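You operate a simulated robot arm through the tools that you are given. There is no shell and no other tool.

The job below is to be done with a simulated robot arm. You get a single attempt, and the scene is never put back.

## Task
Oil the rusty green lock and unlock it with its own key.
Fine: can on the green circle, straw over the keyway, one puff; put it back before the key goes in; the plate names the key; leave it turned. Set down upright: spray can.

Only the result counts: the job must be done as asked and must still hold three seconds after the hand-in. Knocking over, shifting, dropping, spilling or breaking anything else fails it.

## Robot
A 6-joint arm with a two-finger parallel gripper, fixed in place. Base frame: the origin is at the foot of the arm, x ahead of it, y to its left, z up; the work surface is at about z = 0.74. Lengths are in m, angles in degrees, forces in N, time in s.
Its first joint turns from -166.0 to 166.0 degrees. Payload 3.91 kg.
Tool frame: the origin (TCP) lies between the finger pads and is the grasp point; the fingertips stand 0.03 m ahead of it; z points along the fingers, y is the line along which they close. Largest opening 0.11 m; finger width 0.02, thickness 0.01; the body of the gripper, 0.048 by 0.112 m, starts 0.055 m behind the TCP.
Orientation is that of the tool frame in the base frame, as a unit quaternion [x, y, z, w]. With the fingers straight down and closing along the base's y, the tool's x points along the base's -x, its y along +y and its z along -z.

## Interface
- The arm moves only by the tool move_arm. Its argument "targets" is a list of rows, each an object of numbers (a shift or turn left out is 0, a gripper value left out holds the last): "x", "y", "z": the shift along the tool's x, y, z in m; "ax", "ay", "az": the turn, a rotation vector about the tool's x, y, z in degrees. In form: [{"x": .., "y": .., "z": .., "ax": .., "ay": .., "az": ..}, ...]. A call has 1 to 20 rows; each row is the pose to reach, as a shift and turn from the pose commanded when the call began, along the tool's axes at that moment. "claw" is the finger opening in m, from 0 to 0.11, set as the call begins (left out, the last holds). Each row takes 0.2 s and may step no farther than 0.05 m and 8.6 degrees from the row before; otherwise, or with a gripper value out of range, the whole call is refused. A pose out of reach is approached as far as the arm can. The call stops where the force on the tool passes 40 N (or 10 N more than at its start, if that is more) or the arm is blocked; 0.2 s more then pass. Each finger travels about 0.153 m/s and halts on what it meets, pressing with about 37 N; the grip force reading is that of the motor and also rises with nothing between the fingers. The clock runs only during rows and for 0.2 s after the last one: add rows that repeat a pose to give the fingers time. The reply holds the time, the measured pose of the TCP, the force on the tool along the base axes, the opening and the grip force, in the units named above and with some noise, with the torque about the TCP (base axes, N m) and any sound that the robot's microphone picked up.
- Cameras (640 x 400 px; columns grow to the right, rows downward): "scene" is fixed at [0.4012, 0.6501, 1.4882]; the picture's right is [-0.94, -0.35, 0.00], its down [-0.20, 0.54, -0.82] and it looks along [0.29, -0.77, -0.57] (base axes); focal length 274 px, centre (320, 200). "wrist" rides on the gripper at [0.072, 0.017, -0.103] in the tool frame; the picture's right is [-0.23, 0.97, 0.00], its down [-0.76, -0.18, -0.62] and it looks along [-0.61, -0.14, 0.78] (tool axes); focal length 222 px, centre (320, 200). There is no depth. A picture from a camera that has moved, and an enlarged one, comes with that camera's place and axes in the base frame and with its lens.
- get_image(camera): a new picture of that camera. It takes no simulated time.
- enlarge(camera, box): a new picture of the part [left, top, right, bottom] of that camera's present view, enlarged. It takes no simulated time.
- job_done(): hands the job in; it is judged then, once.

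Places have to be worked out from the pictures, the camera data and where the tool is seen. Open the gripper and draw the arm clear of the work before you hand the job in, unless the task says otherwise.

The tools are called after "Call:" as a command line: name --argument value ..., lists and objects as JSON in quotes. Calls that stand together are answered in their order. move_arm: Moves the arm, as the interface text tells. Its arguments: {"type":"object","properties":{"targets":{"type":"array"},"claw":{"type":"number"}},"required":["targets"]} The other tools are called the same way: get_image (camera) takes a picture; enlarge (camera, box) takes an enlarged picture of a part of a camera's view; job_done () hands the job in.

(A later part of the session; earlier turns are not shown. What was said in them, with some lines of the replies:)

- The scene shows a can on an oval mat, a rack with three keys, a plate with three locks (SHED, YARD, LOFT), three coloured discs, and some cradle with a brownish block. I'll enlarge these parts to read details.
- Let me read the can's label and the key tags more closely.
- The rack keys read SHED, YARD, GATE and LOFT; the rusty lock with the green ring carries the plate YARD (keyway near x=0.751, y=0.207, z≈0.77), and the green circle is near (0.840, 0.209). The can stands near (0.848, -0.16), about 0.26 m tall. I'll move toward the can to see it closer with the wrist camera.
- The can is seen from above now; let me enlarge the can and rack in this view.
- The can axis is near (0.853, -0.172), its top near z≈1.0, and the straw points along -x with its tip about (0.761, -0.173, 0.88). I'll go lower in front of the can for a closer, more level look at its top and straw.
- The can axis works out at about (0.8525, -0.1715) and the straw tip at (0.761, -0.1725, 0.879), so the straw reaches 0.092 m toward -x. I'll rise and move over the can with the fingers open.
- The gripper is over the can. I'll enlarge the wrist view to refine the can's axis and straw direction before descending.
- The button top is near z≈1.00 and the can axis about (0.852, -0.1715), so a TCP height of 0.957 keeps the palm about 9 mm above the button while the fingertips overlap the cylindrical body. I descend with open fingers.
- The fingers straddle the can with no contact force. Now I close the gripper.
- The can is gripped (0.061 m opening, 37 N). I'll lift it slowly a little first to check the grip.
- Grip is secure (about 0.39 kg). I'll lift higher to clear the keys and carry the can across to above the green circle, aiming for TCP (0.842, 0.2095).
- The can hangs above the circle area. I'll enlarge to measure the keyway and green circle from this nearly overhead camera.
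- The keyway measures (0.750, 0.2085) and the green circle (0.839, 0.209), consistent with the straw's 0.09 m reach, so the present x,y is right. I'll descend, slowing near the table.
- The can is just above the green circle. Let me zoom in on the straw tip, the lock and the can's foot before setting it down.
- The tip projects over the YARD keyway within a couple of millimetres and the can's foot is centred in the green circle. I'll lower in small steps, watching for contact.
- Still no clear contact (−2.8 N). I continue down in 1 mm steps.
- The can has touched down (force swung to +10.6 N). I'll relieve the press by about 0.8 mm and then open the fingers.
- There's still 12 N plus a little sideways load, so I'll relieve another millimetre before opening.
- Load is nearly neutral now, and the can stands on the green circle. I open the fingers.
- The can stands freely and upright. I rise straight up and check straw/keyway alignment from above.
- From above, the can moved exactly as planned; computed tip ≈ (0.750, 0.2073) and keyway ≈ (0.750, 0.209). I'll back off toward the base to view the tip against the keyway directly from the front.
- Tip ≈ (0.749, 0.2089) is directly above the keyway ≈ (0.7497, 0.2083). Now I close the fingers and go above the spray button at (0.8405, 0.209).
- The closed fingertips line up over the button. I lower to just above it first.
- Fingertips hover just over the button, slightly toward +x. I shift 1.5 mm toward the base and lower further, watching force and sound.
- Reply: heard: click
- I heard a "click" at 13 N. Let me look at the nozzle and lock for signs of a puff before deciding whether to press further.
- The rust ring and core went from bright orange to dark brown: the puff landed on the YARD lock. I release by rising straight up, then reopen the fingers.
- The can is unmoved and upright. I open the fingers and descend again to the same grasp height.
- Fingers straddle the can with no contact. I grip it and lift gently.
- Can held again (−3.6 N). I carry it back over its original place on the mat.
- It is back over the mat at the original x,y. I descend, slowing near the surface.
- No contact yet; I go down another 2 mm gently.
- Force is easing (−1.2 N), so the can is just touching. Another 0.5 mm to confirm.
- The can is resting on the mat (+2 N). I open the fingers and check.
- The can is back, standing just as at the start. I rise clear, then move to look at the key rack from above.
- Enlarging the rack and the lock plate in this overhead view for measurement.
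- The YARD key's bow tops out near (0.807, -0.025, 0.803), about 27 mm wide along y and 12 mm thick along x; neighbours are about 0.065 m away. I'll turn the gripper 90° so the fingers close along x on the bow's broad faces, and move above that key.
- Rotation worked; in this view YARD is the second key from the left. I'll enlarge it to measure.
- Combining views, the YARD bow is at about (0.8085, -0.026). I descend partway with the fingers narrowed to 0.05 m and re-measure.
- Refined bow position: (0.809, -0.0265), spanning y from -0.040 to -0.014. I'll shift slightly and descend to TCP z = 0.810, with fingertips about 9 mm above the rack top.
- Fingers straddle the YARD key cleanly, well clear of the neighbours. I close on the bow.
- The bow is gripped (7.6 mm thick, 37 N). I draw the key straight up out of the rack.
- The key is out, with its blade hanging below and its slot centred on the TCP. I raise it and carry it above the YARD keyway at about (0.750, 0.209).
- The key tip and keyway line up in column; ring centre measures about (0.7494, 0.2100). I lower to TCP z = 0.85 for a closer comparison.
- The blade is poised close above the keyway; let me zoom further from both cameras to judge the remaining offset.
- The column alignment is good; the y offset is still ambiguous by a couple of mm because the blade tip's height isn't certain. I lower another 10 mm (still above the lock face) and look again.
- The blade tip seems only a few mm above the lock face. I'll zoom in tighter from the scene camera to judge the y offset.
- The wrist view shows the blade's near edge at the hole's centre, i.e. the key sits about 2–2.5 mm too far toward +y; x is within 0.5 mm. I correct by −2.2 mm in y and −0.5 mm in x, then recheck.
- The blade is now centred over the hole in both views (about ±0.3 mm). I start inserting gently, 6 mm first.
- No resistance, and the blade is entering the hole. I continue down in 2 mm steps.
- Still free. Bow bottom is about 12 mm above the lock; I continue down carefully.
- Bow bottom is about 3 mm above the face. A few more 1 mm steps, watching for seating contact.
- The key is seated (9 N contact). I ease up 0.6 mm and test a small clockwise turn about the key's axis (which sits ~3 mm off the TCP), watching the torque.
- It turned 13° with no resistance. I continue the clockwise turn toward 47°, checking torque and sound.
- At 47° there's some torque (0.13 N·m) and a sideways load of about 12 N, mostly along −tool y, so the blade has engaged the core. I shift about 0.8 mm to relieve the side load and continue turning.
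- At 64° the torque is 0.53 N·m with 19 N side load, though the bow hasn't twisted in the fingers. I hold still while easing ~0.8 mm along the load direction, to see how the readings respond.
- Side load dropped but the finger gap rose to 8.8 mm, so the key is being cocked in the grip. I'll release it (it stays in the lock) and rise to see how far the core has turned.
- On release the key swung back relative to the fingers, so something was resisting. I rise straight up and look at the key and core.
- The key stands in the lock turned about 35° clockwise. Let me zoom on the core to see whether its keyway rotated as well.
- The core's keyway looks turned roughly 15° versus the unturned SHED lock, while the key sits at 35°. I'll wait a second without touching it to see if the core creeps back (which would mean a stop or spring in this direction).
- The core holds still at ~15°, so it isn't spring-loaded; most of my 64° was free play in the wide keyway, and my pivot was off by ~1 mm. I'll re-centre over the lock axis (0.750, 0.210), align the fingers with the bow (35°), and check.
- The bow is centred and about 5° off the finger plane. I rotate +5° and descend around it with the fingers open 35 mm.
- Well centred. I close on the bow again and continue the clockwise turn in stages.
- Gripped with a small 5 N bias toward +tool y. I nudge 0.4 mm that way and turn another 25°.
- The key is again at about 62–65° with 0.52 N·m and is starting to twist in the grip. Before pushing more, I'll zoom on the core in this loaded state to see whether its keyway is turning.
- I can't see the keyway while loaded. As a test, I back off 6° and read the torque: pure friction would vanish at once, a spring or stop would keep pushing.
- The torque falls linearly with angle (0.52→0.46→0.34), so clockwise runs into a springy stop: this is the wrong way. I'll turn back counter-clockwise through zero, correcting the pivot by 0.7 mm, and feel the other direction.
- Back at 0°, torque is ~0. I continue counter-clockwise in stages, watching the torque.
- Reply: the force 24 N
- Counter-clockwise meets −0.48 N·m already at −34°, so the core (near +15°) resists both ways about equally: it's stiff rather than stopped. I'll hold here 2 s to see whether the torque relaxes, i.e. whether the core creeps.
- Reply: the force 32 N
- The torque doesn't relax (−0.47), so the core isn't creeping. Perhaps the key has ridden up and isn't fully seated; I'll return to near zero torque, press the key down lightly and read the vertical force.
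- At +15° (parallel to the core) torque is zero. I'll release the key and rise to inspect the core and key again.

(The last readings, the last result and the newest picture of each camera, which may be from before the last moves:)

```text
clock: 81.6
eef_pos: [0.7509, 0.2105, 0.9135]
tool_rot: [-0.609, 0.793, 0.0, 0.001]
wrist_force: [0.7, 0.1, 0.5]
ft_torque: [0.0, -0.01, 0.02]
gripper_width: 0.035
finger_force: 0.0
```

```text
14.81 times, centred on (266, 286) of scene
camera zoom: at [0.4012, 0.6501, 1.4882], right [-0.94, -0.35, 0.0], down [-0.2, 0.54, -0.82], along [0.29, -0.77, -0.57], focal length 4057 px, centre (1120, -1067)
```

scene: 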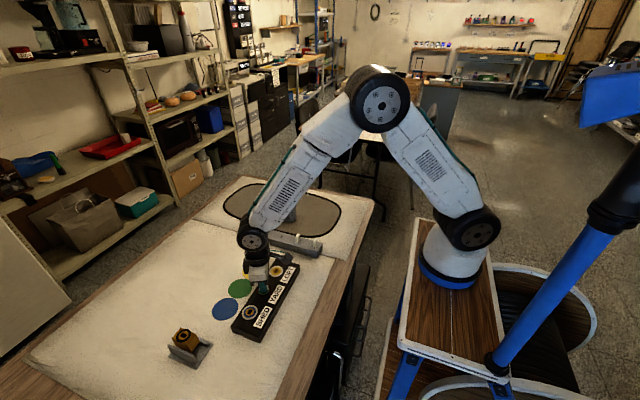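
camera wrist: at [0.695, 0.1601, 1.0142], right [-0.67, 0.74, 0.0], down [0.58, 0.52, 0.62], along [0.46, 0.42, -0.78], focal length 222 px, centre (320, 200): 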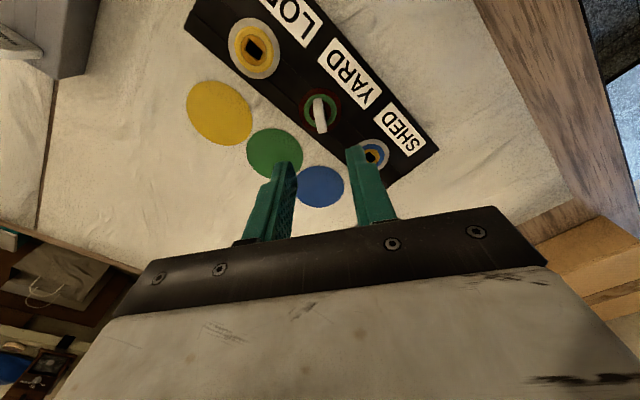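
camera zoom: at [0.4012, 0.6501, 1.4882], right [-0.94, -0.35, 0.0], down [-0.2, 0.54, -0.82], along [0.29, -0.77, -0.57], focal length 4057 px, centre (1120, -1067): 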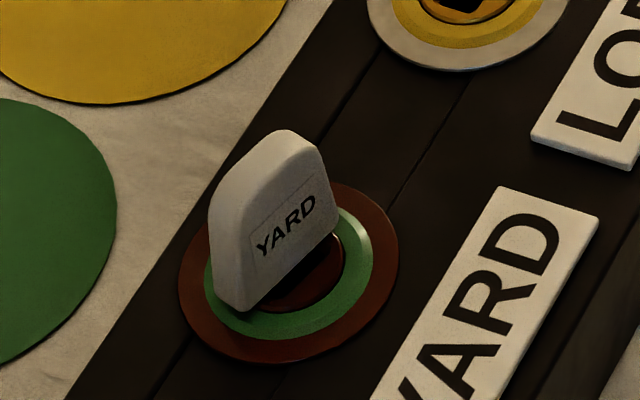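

Call:
enlarge --camera "wrist" --box '[310, 96, 335, 121]'

Call:
enlarge --camera "wrist" --box '[310, 90, 350, 130]'

```text
16.00 times, centred on (322, 108) of wrist
camera zoom: at [0.7152, 0.1439, 1.0151], right [-0.88, 0.47, 0.0], down [0.37, 0.69, 0.62], along [0.29, 0.55, -0.78], focal length 3554 px, centre (280, 1664)
```

zoom: 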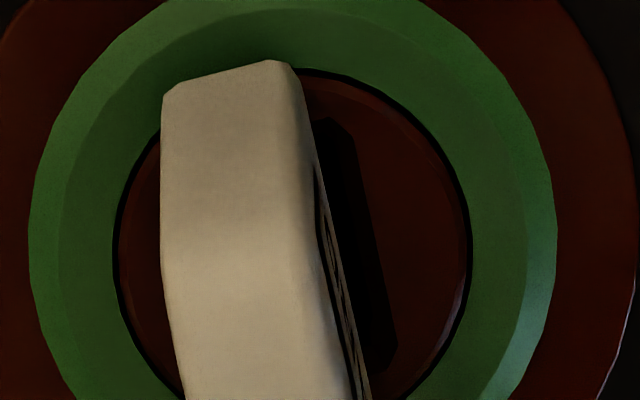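

```text
10.00 times, centred on (330, 110) of wrist
camera zoom: at [0.7152, 0.1439, 1.0151], right [-0.88, 0.47, 0.0], down [0.37, 0.69, 0.62], along [0.29, 0.55, -0.78], focal length 2221 px, centre (220, 1100)
```

zoom: 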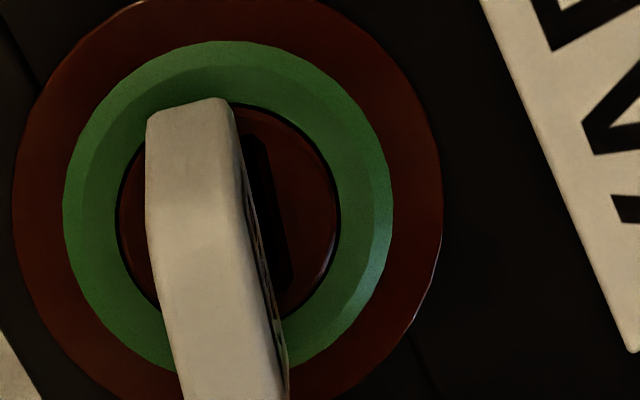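

The core's keyway is now clearly at +15° and hasn't moved since; the first 15° went easily (0.13 N·m), so I suspect the key then got cocked/unseated: it now leans ~1.4 mm off-centre and a bit high. I'll re-grip it centred on the lock axis and lower, so that I can press it fully home.

Call:
move_arm --targets '[{"y": 0.0013, "z": 0.02}, {"y": 0.0013, "z": 0.05}, {"y": 0.0013, "z": 0.08}, {"y": 0.0013, "z": 0.095}, {"y": 0.0013, "z": 0.102}, {"y": 0.0013, "z": 0.102}]'

Call:
move_arm --targets '[{"z": 0}, {"z": 0}, {"z": 0}, {"z": 0}]' --claw 0.0

Call:
enlarge --camera "wrist" --box '[280, 110, 360, 190]'

```text
clock: 83.0
eef_pos: [0.7502, 0.2097, 0.8122]
tool_rot: [-0.609, 0.793, 0.0, 0.0]
wrist_force: [-0.8, 0.4, -1.3]
ft_torque: [0.0, -0.01, -0.01]
gripper_width: 0.0351
finger_force: 0.1
```

```text
clock: 84.0
eef_pos: [0.7508, 0.2108, 0.8131]
tool_rot: [-0.609, 0.793, 0.0, 0.0]
wrist_force: [3.7, -1.0, -0.2]
ft_torque: [-0.02, -0.2, -0.04]
gripper_width: 0.008
finger_force: 36.9
```

```text
5.00 times, centred on (320, 150) of wrist
camera zoom: at [0.7144, 0.1436, 0.9155], right [-0.88, 0.47, 0.0], down [0.37, 0.69, 0.62], along [0.29, 0.55, -0.78], focal length 1111 px, centre (320, 450)
```

zoom: 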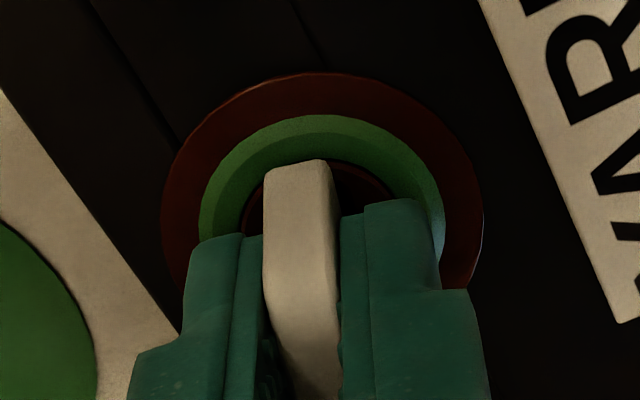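

Side load is now small and reversed (+3.7 N), so the hole centre lies between; I shift back 0.4 mm and press the key down gently to find its seat.

Call:
move_arm --targets '[{"y": -0.0004, "z": 0.0005}, {"y": -0.0004, "z": 0.001}, {"y": -0.0004, "z": 0.0015}, {"y": -0.0004, "z": 0.002}, {"y": -0.0004, "z": 0.002}]'

```text
clock: 85.2
eef_pos: [0.7508, 0.2103, 0.8127]
tool_rot: [-0.61, 0.793, -0.002, 0.002]
wrist_force: [1.0, -7.3, 30.8]
ft_torque: [-0.4, -0.01, -0.01]
gripper_width: 0.0079
finger_force: 37.4
```

The key is fully seated (31 N at 2 mm press). I back off to a light press and shift 0.8 mm along +tool x where the load points.

Call:
move_arm --targets '[{"x": 0.0004, "z": -0.0007}, {"x": 0.0008, "z": -0.0015}, {"x": 0.0008, "z": -0.0015}]'

```text
clock: 86.0
eef_pos: [0.7502, 0.2105, 0.812]
tool_rot: [-0.609, 0.793, 0.0, 0.002]
wrist_force: [5.9, 3.8, 19.4]
ft_torque: [0.14, -0.31, -0.04]
gripper_width: 0.0076
finger_force: 37.0
```

Call:
move_arm --targets '[{"x": -0.0004, "y": -0.0003, "z": -0.0008}, {"x": -0.0004, "y": -0.0003, "z": -0.0008}, {"x": -0.0004, "y": -0.0003, "z": -0.0008}]'

```text
clock: 86.8
eef_pos: [0.7501, 0.2104, 0.8128]
tool_rot: [-0.609, 0.793, 0.001, 0.0]
wrist_force: [5.0, 5.9, 6.4]
ft_torque: [0.24, -0.25, 0.01]
gripper_width: 0.0079
finger_force: 36.4
```

Averaging the load readings puts the neutral axis at about (0.7495, 0.2098). I move there and turn clockwise again about that axis with the key lightly seated.

Call:
move_arm --targets '[{"x": -0.0004, "y": -0.0002}, {"x": -0.0004, "y": -0.0002, "az": 8.5}, {"x": -0.0004, "y": -0.0002, "az": 17}, {"x": -0.0004, "y": -0.0002, "az": 25}, {"x": -0.0004, "y": -0.0002, "az": 25}]'

```text
clock: 88.0
eef_pos: [0.7508, 0.21, 0.8125]
tool_rot: [-0.422, 0.907, 0.0, 0.0]
wrist_force: [2.4, 4.9, 5.1]
ft_torque: [0.23, -0.11, 0.02]
gripper_width: 0.0081
finger_force: 37.2
```

No torque at 40°. Continue to ~57°.

Call:
move_arm --targets '[{"az": 5}, {"az": 10}, {"az": 17}, {"az": 17}]'

```text
clock: 89.0
eef_pos: [0.7504, 0.2103, 0.8123]
tool_rot: [-0.284, 0.959, 0.0, -0.001]
wrist_force: [1.8, 0.8, 9.0]
ft_torque: [0.1, -0.07, 0.03]
gripper_width: 0.0078
finger_force: 37.1
```

Now at 57° the torque is only 0.03 N·m — the core is turning freely with the key centred and seated. I keep going.

Call:
move_arm --targets '[{"az": 6}, {"az": 12}, {"az": 18}, {"az": 18}]'

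```text
clock: 90.0
eef_pos: [0.7497, 0.2105, 0.8126]
tool_rot: [-0.131, 0.991, 0.0, 0.001]
wrist_force: [-3.0, -2.2, 7.5]
ft_torque: [-0.09, 0.15, 0.07]
gripper_width: 0.0076
finger_force: 37.2
```

75° with 0.07 N·m. Continuing.

Call:
move_arm --targets '[{"az": 6}, {"az": 12}, {"az": 18}, {"az": 18}]'

```text
clock: 91.0
eef_pos: [0.7495, 0.2099, 0.8129]
tool_rot: [0.027, 1.0, 0.0, 0.0]
wrist_force: [-2.1, -1.2, 5.3]
ft_torque: [-0.07, 0.08, 0.02]
gripper_width: 0.0077
finger_force: 37.5
```

93°, torque still ~0. Continuing to make up for the keyway's free play.

Call:
move_arm --targets '[{"az": 6}, {"az": 12}, {"az": 18}, {"az": 18}]'

```text
clock: 92.0
eef_pos: [0.75, 0.2096, 0.8128]
tool_rot: [0.183, 0.983, 0.0, 0.0]
wrist_force: [-1.1, -2.0, 4.9]
ft_torque: [-0.05, 0.02, 0.07]
gripper_width: 0.0076
finger_force: 37.5
```

111°, torque 0.07 N·m. A little more, in smaller steps, looking for the end stop.

Call:
move_arm --targets '[{"az": 5}, {"az": 9}, {"az": 9}]'

Call:
enlarge --camera "wrist" --box '[280, 110, 360, 190]'

Call:
enlarge --camera "scene" --box '[245, 265, 290, 300]'

```text
clock: 92.8
eef_pos: [0.7507, 0.2111, 0.8121]
tool_rot: [0.259, 0.966, 0.0, 0.0]
wrist_force: [-1.6, 0.4, 3.7]
ft_torque: [0.43, 0.13, 0.34]
gripper_width: 0.0078
finger_force: 37.3
```

```text
5.00 times, centred on (320, 150) of wrist
camera zoom: at [0.6951, 0.2604, 0.9145], right [0.68, 0.73, 0.0], down [0.57, -0.53, 0.62], along [0.46, -0.43, -0.78], focal length 1111 px, centre (320, 450)
```

zoom: 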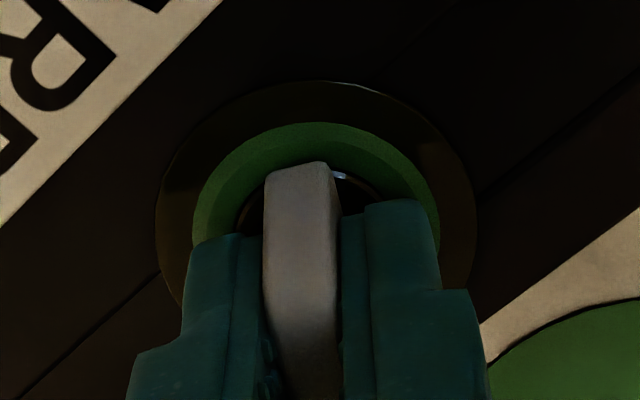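

```text
11.43 times, centred on (268, 282) of scene
camera zoom: at [0.4012, 0.6501, 1.4882], right [-0.94, -0.35, 0.0], down [-0.2, 0.54, -0.82], along [0.29, -0.77, -0.57], focal length 3130 px, centre (920, -743)
```

zoom: 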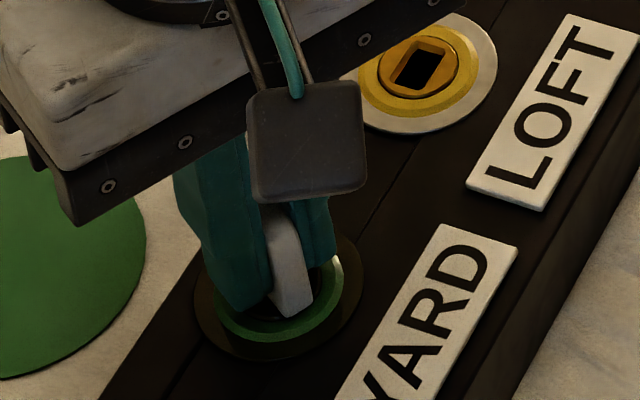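

The torque rose to 0.34 N·m at 120° (end stop) and the lock's ring changed colour from rust-brown to a dark brass tone, so it looks unlocked. I back off ~7° to relieve the load and release the key.

Call:
move_arm --targets '[{"az": -4}, {"az": -7}, {"az": -7}]'

Call:
move_arm --targets '[{"z": 0}, {"z": 0}, {"z": 0}]' --claw 0.035

Call:
enlarge --camera "wrist" --box '[280, 110, 360, 190]'

```text
clock: 93.6
eef_pos: [0.7503, 0.2107, 0.813]
tool_rot: [0.198, 0.98, 0.0, 0.0]
wrist_force: [-1.5, 5.4, 1.2]
ft_torque: [0.36, 0.03, 0.09]
gripper_width: 0.0077
finger_force: 36.5
```

```text
clock: 94.4
eef_pos: [0.7503, 0.2104, 0.8119]
tool_rot: [0.199, 0.98, 0.0, 0.0]
wrist_force: [-0.2, 0.0, 0.4]
ft_torque: [0.0, -0.01, 0.01]
gripper_width: 0.0345
finger_force: 0.1
```

```text
5.00 times, centred on (320, 150) of wrist
camera zoom: at [0.6893, 0.2527, 0.9145], right [0.59, 0.81, 0.0], down [0.63, -0.46, 0.62], along [0.5, -0.37, -0.78], focal length 1111 px, centre (320, 450)
```

zoom: 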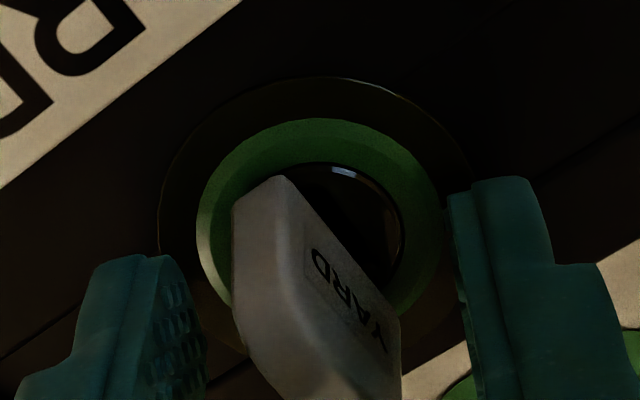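

The key settled back within its free play. I rise straight up and inspect key and core.

Call:
move_arm --targets '[{"z": -0.015}, {"z": -0.04}, {"z": -0.07}, {"z": -0.1}, {"z": -0.1}]'

Call:
get_image --camera "wrist"

Call:
enlarge --camera "wrist" --box '[290, 85, 350, 145]'

Call:
enlarge --camera "scene" --box '[245, 268, 290, 303]'

```text
clock: 95.6
eef_pos: [0.7512, 0.2089, 0.912]
tool_rot: [0.199, 0.98, 0.0, 0.001]
wrist_force: [-0.5, 0.7, 0.5]
ft_torque: [-0.02, 0.0, 0.02]
gripper_width: 0.0351
finger_force: 0.1
```

```text
taken
camera wrist: at [0.6906, 0.2522, 1.015], right [0.59, 0.81, 0.0], down [0.63, -0.46, 0.62], along [0.5, -0.37, -0.78], focal length 222 px, centre (320, 200)
```

wrist: 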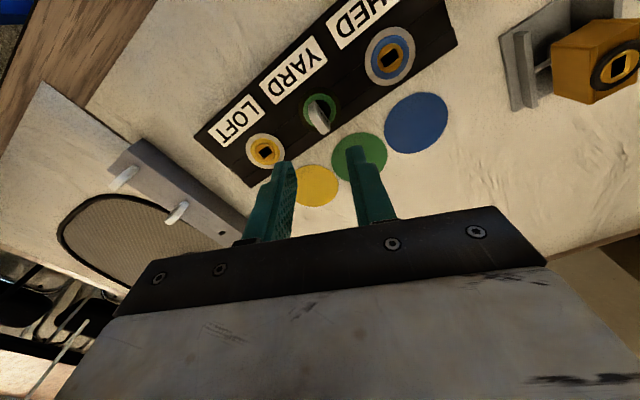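

```text
6.67 times, centred on (320, 115) of wrist
camera zoom: at [0.6906, 0.2522, 1.015], right [0.59, 0.81, 0.0], down [0.63, -0.46, 0.62], along [0.5, -0.37, -0.78], focal length 1481 px, centre (320, 767)
```

zoom: 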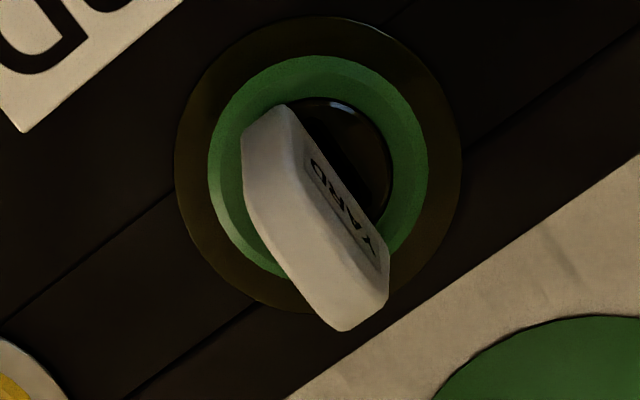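

```text
11.43 times, centred on (268, 286) of scene
camera zoom: at [0.4012, 0.6501, 1.4882], right [-0.94, -0.35, 0.0], down [-0.2, 0.54, -0.82], along [0.29, -0.77, -0.57], focal length 3130 px, centre (920, -777)
```

zoom: 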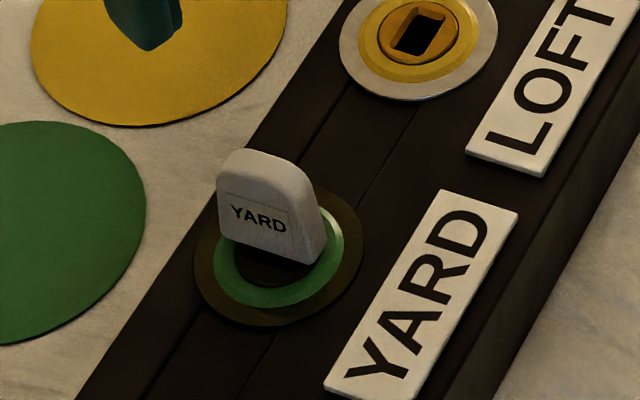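

The ring is now a dark brass colour and the key is at about 96°. Let me zoom to read the core's keyway angle.

Call:
enlarge --camera "wrist" --box '[308, 94, 333, 119]'

Call:
enlarge --camera "scene" --box '[256, 280, 280, 298]'

Call:
get_image --camera "scene"

```text
16.00 times, centred on (320, 106) of wrist
camera zoom: at [0.6906, 0.2522, 1.015], right [0.59, 0.81, 0.0], down [0.63, -0.46, 0.62], along [0.5, -0.37, -0.78], focal length 3554 px, centre (312, 1696)
```

zoom: 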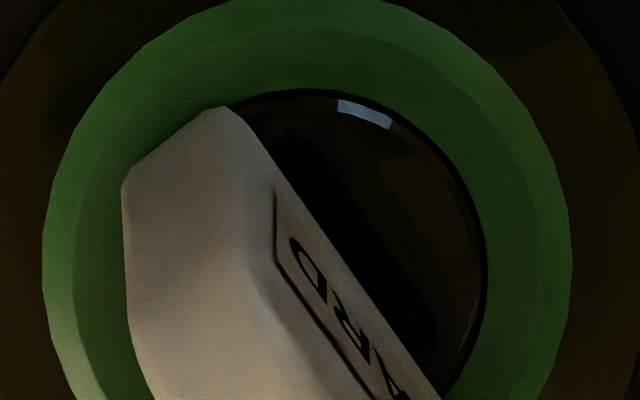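

```text
16.00 times, centred on (268, 289) of scene
camera zoom: at [0.4012, 0.6501, 1.4882], right [-0.94, -0.35, 0.0], down [-0.2, 0.54, -0.82], along [0.29, -0.77, -0.57], focal length 4381 px, centre (1152, -1224)
```

zoom: 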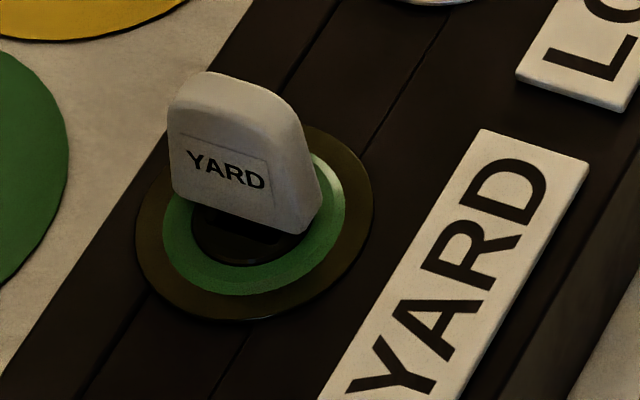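

```text
taken
```

scene: 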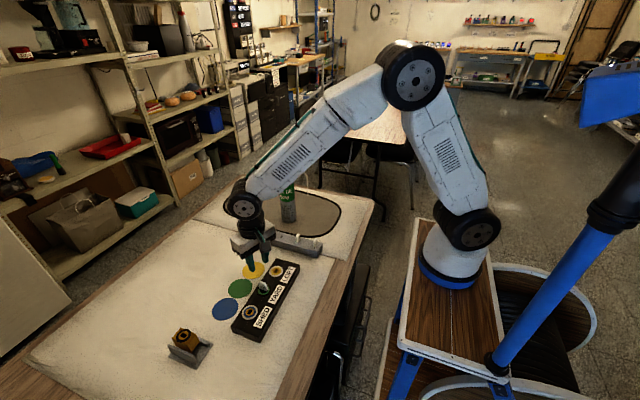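

The core's keyway edge measures 90° from its start: the YARD lock is turned fully, with its own key standing in it. I now lift away, open the gripper and draw the arm back.

Call:
move_arm --targets '[{"z": -0.04}, {"z": -0.08}, {"z": -0.12}, {"z": -0.16}, {"z": -0.2}, {"x": 0.037, "y": -0.0156, "z": -0.22}, {"x": 0.074, "y": -0.0312, "z": -0.24}, {"x": 0.111, "y": -0.0468, "z": -0.26}, {"x": 0.148, "y": -0.0624, "z": -0.28}, {"x": 0.184, "y": -0.078, "z": -0.3}, {"x": 0.184, "y": -0.078, "z": -0.3}]' --claw 0.035

Call:
move_arm --targets '[{"z": 0}, {"z": 0}, {"z": 0}]' --claw 0.11

Call:
get_image --camera "scene"

Call:
enlarge --camera "scene" --box '[220, 150, 350, 260]'

Call:
enlarge --camera "scene" --box '[200, 250, 310, 350]'

```text
clock: 98.0
eef_pos: [0.551, 0.2109, 1.2125]
tool_rot: [0.199, 0.98, -0.001, 0.0]
wrist_force: [1.1, 0.4, 0.2]
ft_torque: [0.02, 0.05, -0.02]
gripper_width: 0.0352
finger_force: 0.0
```

```text
clock: 98.8
eef_pos: [0.55, 0.2111, 1.2135]
tool_rot: [0.2, 0.98, 0.0, 0.0]
wrist_force: [0.3, 0.5, -0.1]
ft_torque: [-0.02, -0.04, -0.02]
gripper_width: 0.1101
finger_force: 0.0
```

```text
taken
```

scene: 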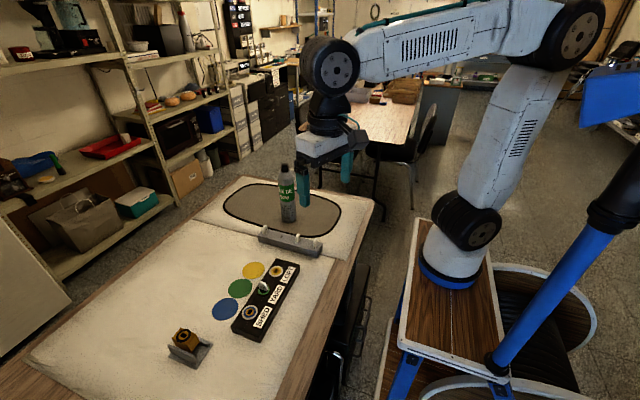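

```text
3.64 times, centred on (285, 205) of scene
camera zoom: at [0.4012, 0.6501, 1.4882], right [-0.94, -0.35, 0.0], down [-0.2, 0.54, -0.82], along [0.29, -0.77, -0.57], focal length 996 px, centre (447, 182)
```

zoom: 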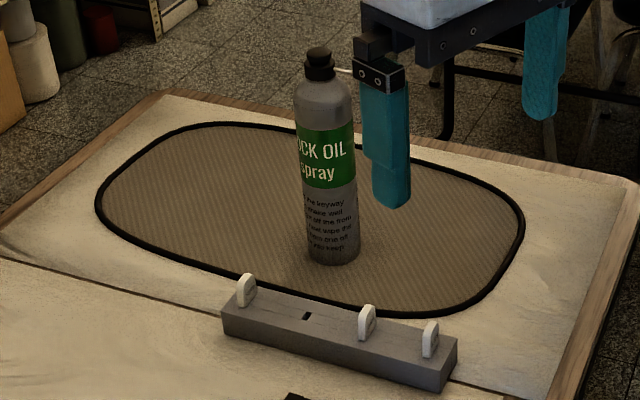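

```text
4.00 times, centred on (255, 300) of scene
camera zoom: at [0.4012, 0.6501, 1.4882], right [-0.94, -0.35, 0.0], down [-0.2, 0.54, -0.82], along [0.29, -0.77, -0.57], focal length 1095 px, centre (580, -200)
```

zoom: 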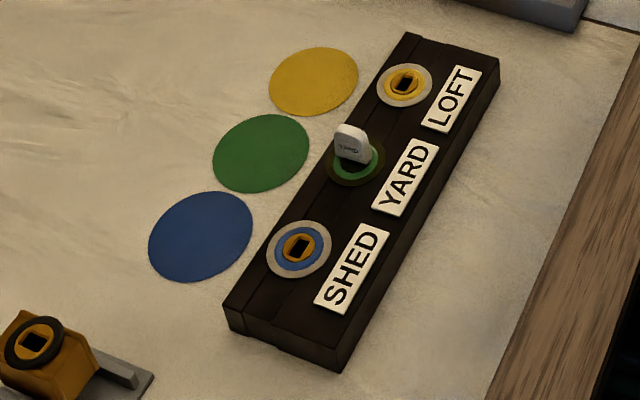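

Everything checks out: the can stands upright where it started, the other keys, plate and cradle are unmoved, and the YARD key stands in its lock turned 90°. The gripper is open and the arm clear, so I hand in.

Call:
job_done

```text
The job is handed in.
```

I oiled the rusty green lock (plate YARD) and turned it about 90° with the YARD key, which I left in it. The job is handed in. I don't have the verdict. No unlock sound was reported, so I'm judging it unlocked by the keyway angle and by feeling the end stop.

- **Oiling:** I set the can on the green circle with the straw tip over the YARD keyway, within about 2 mm. I pressed the button once. There was one click, and the bright rust on the lock darkened right away.
- **Putting the can back:** I stood the can upright at its original spot on the mat before touching any key.
- **Turning the key:** My first attempts stalled with the lock core at about 15°, because the key was slightly off-centre. I also tried it a little the other way. After re-centring and reseating the key, it turned freely until it reached the end stop. The core then read about 90° from its starting position.
- **Everything else:** In the final pictures the other three keys, the lock plate and the gold lock in its cradle look unmoved. The gripper is open and the arm is drawn clear.
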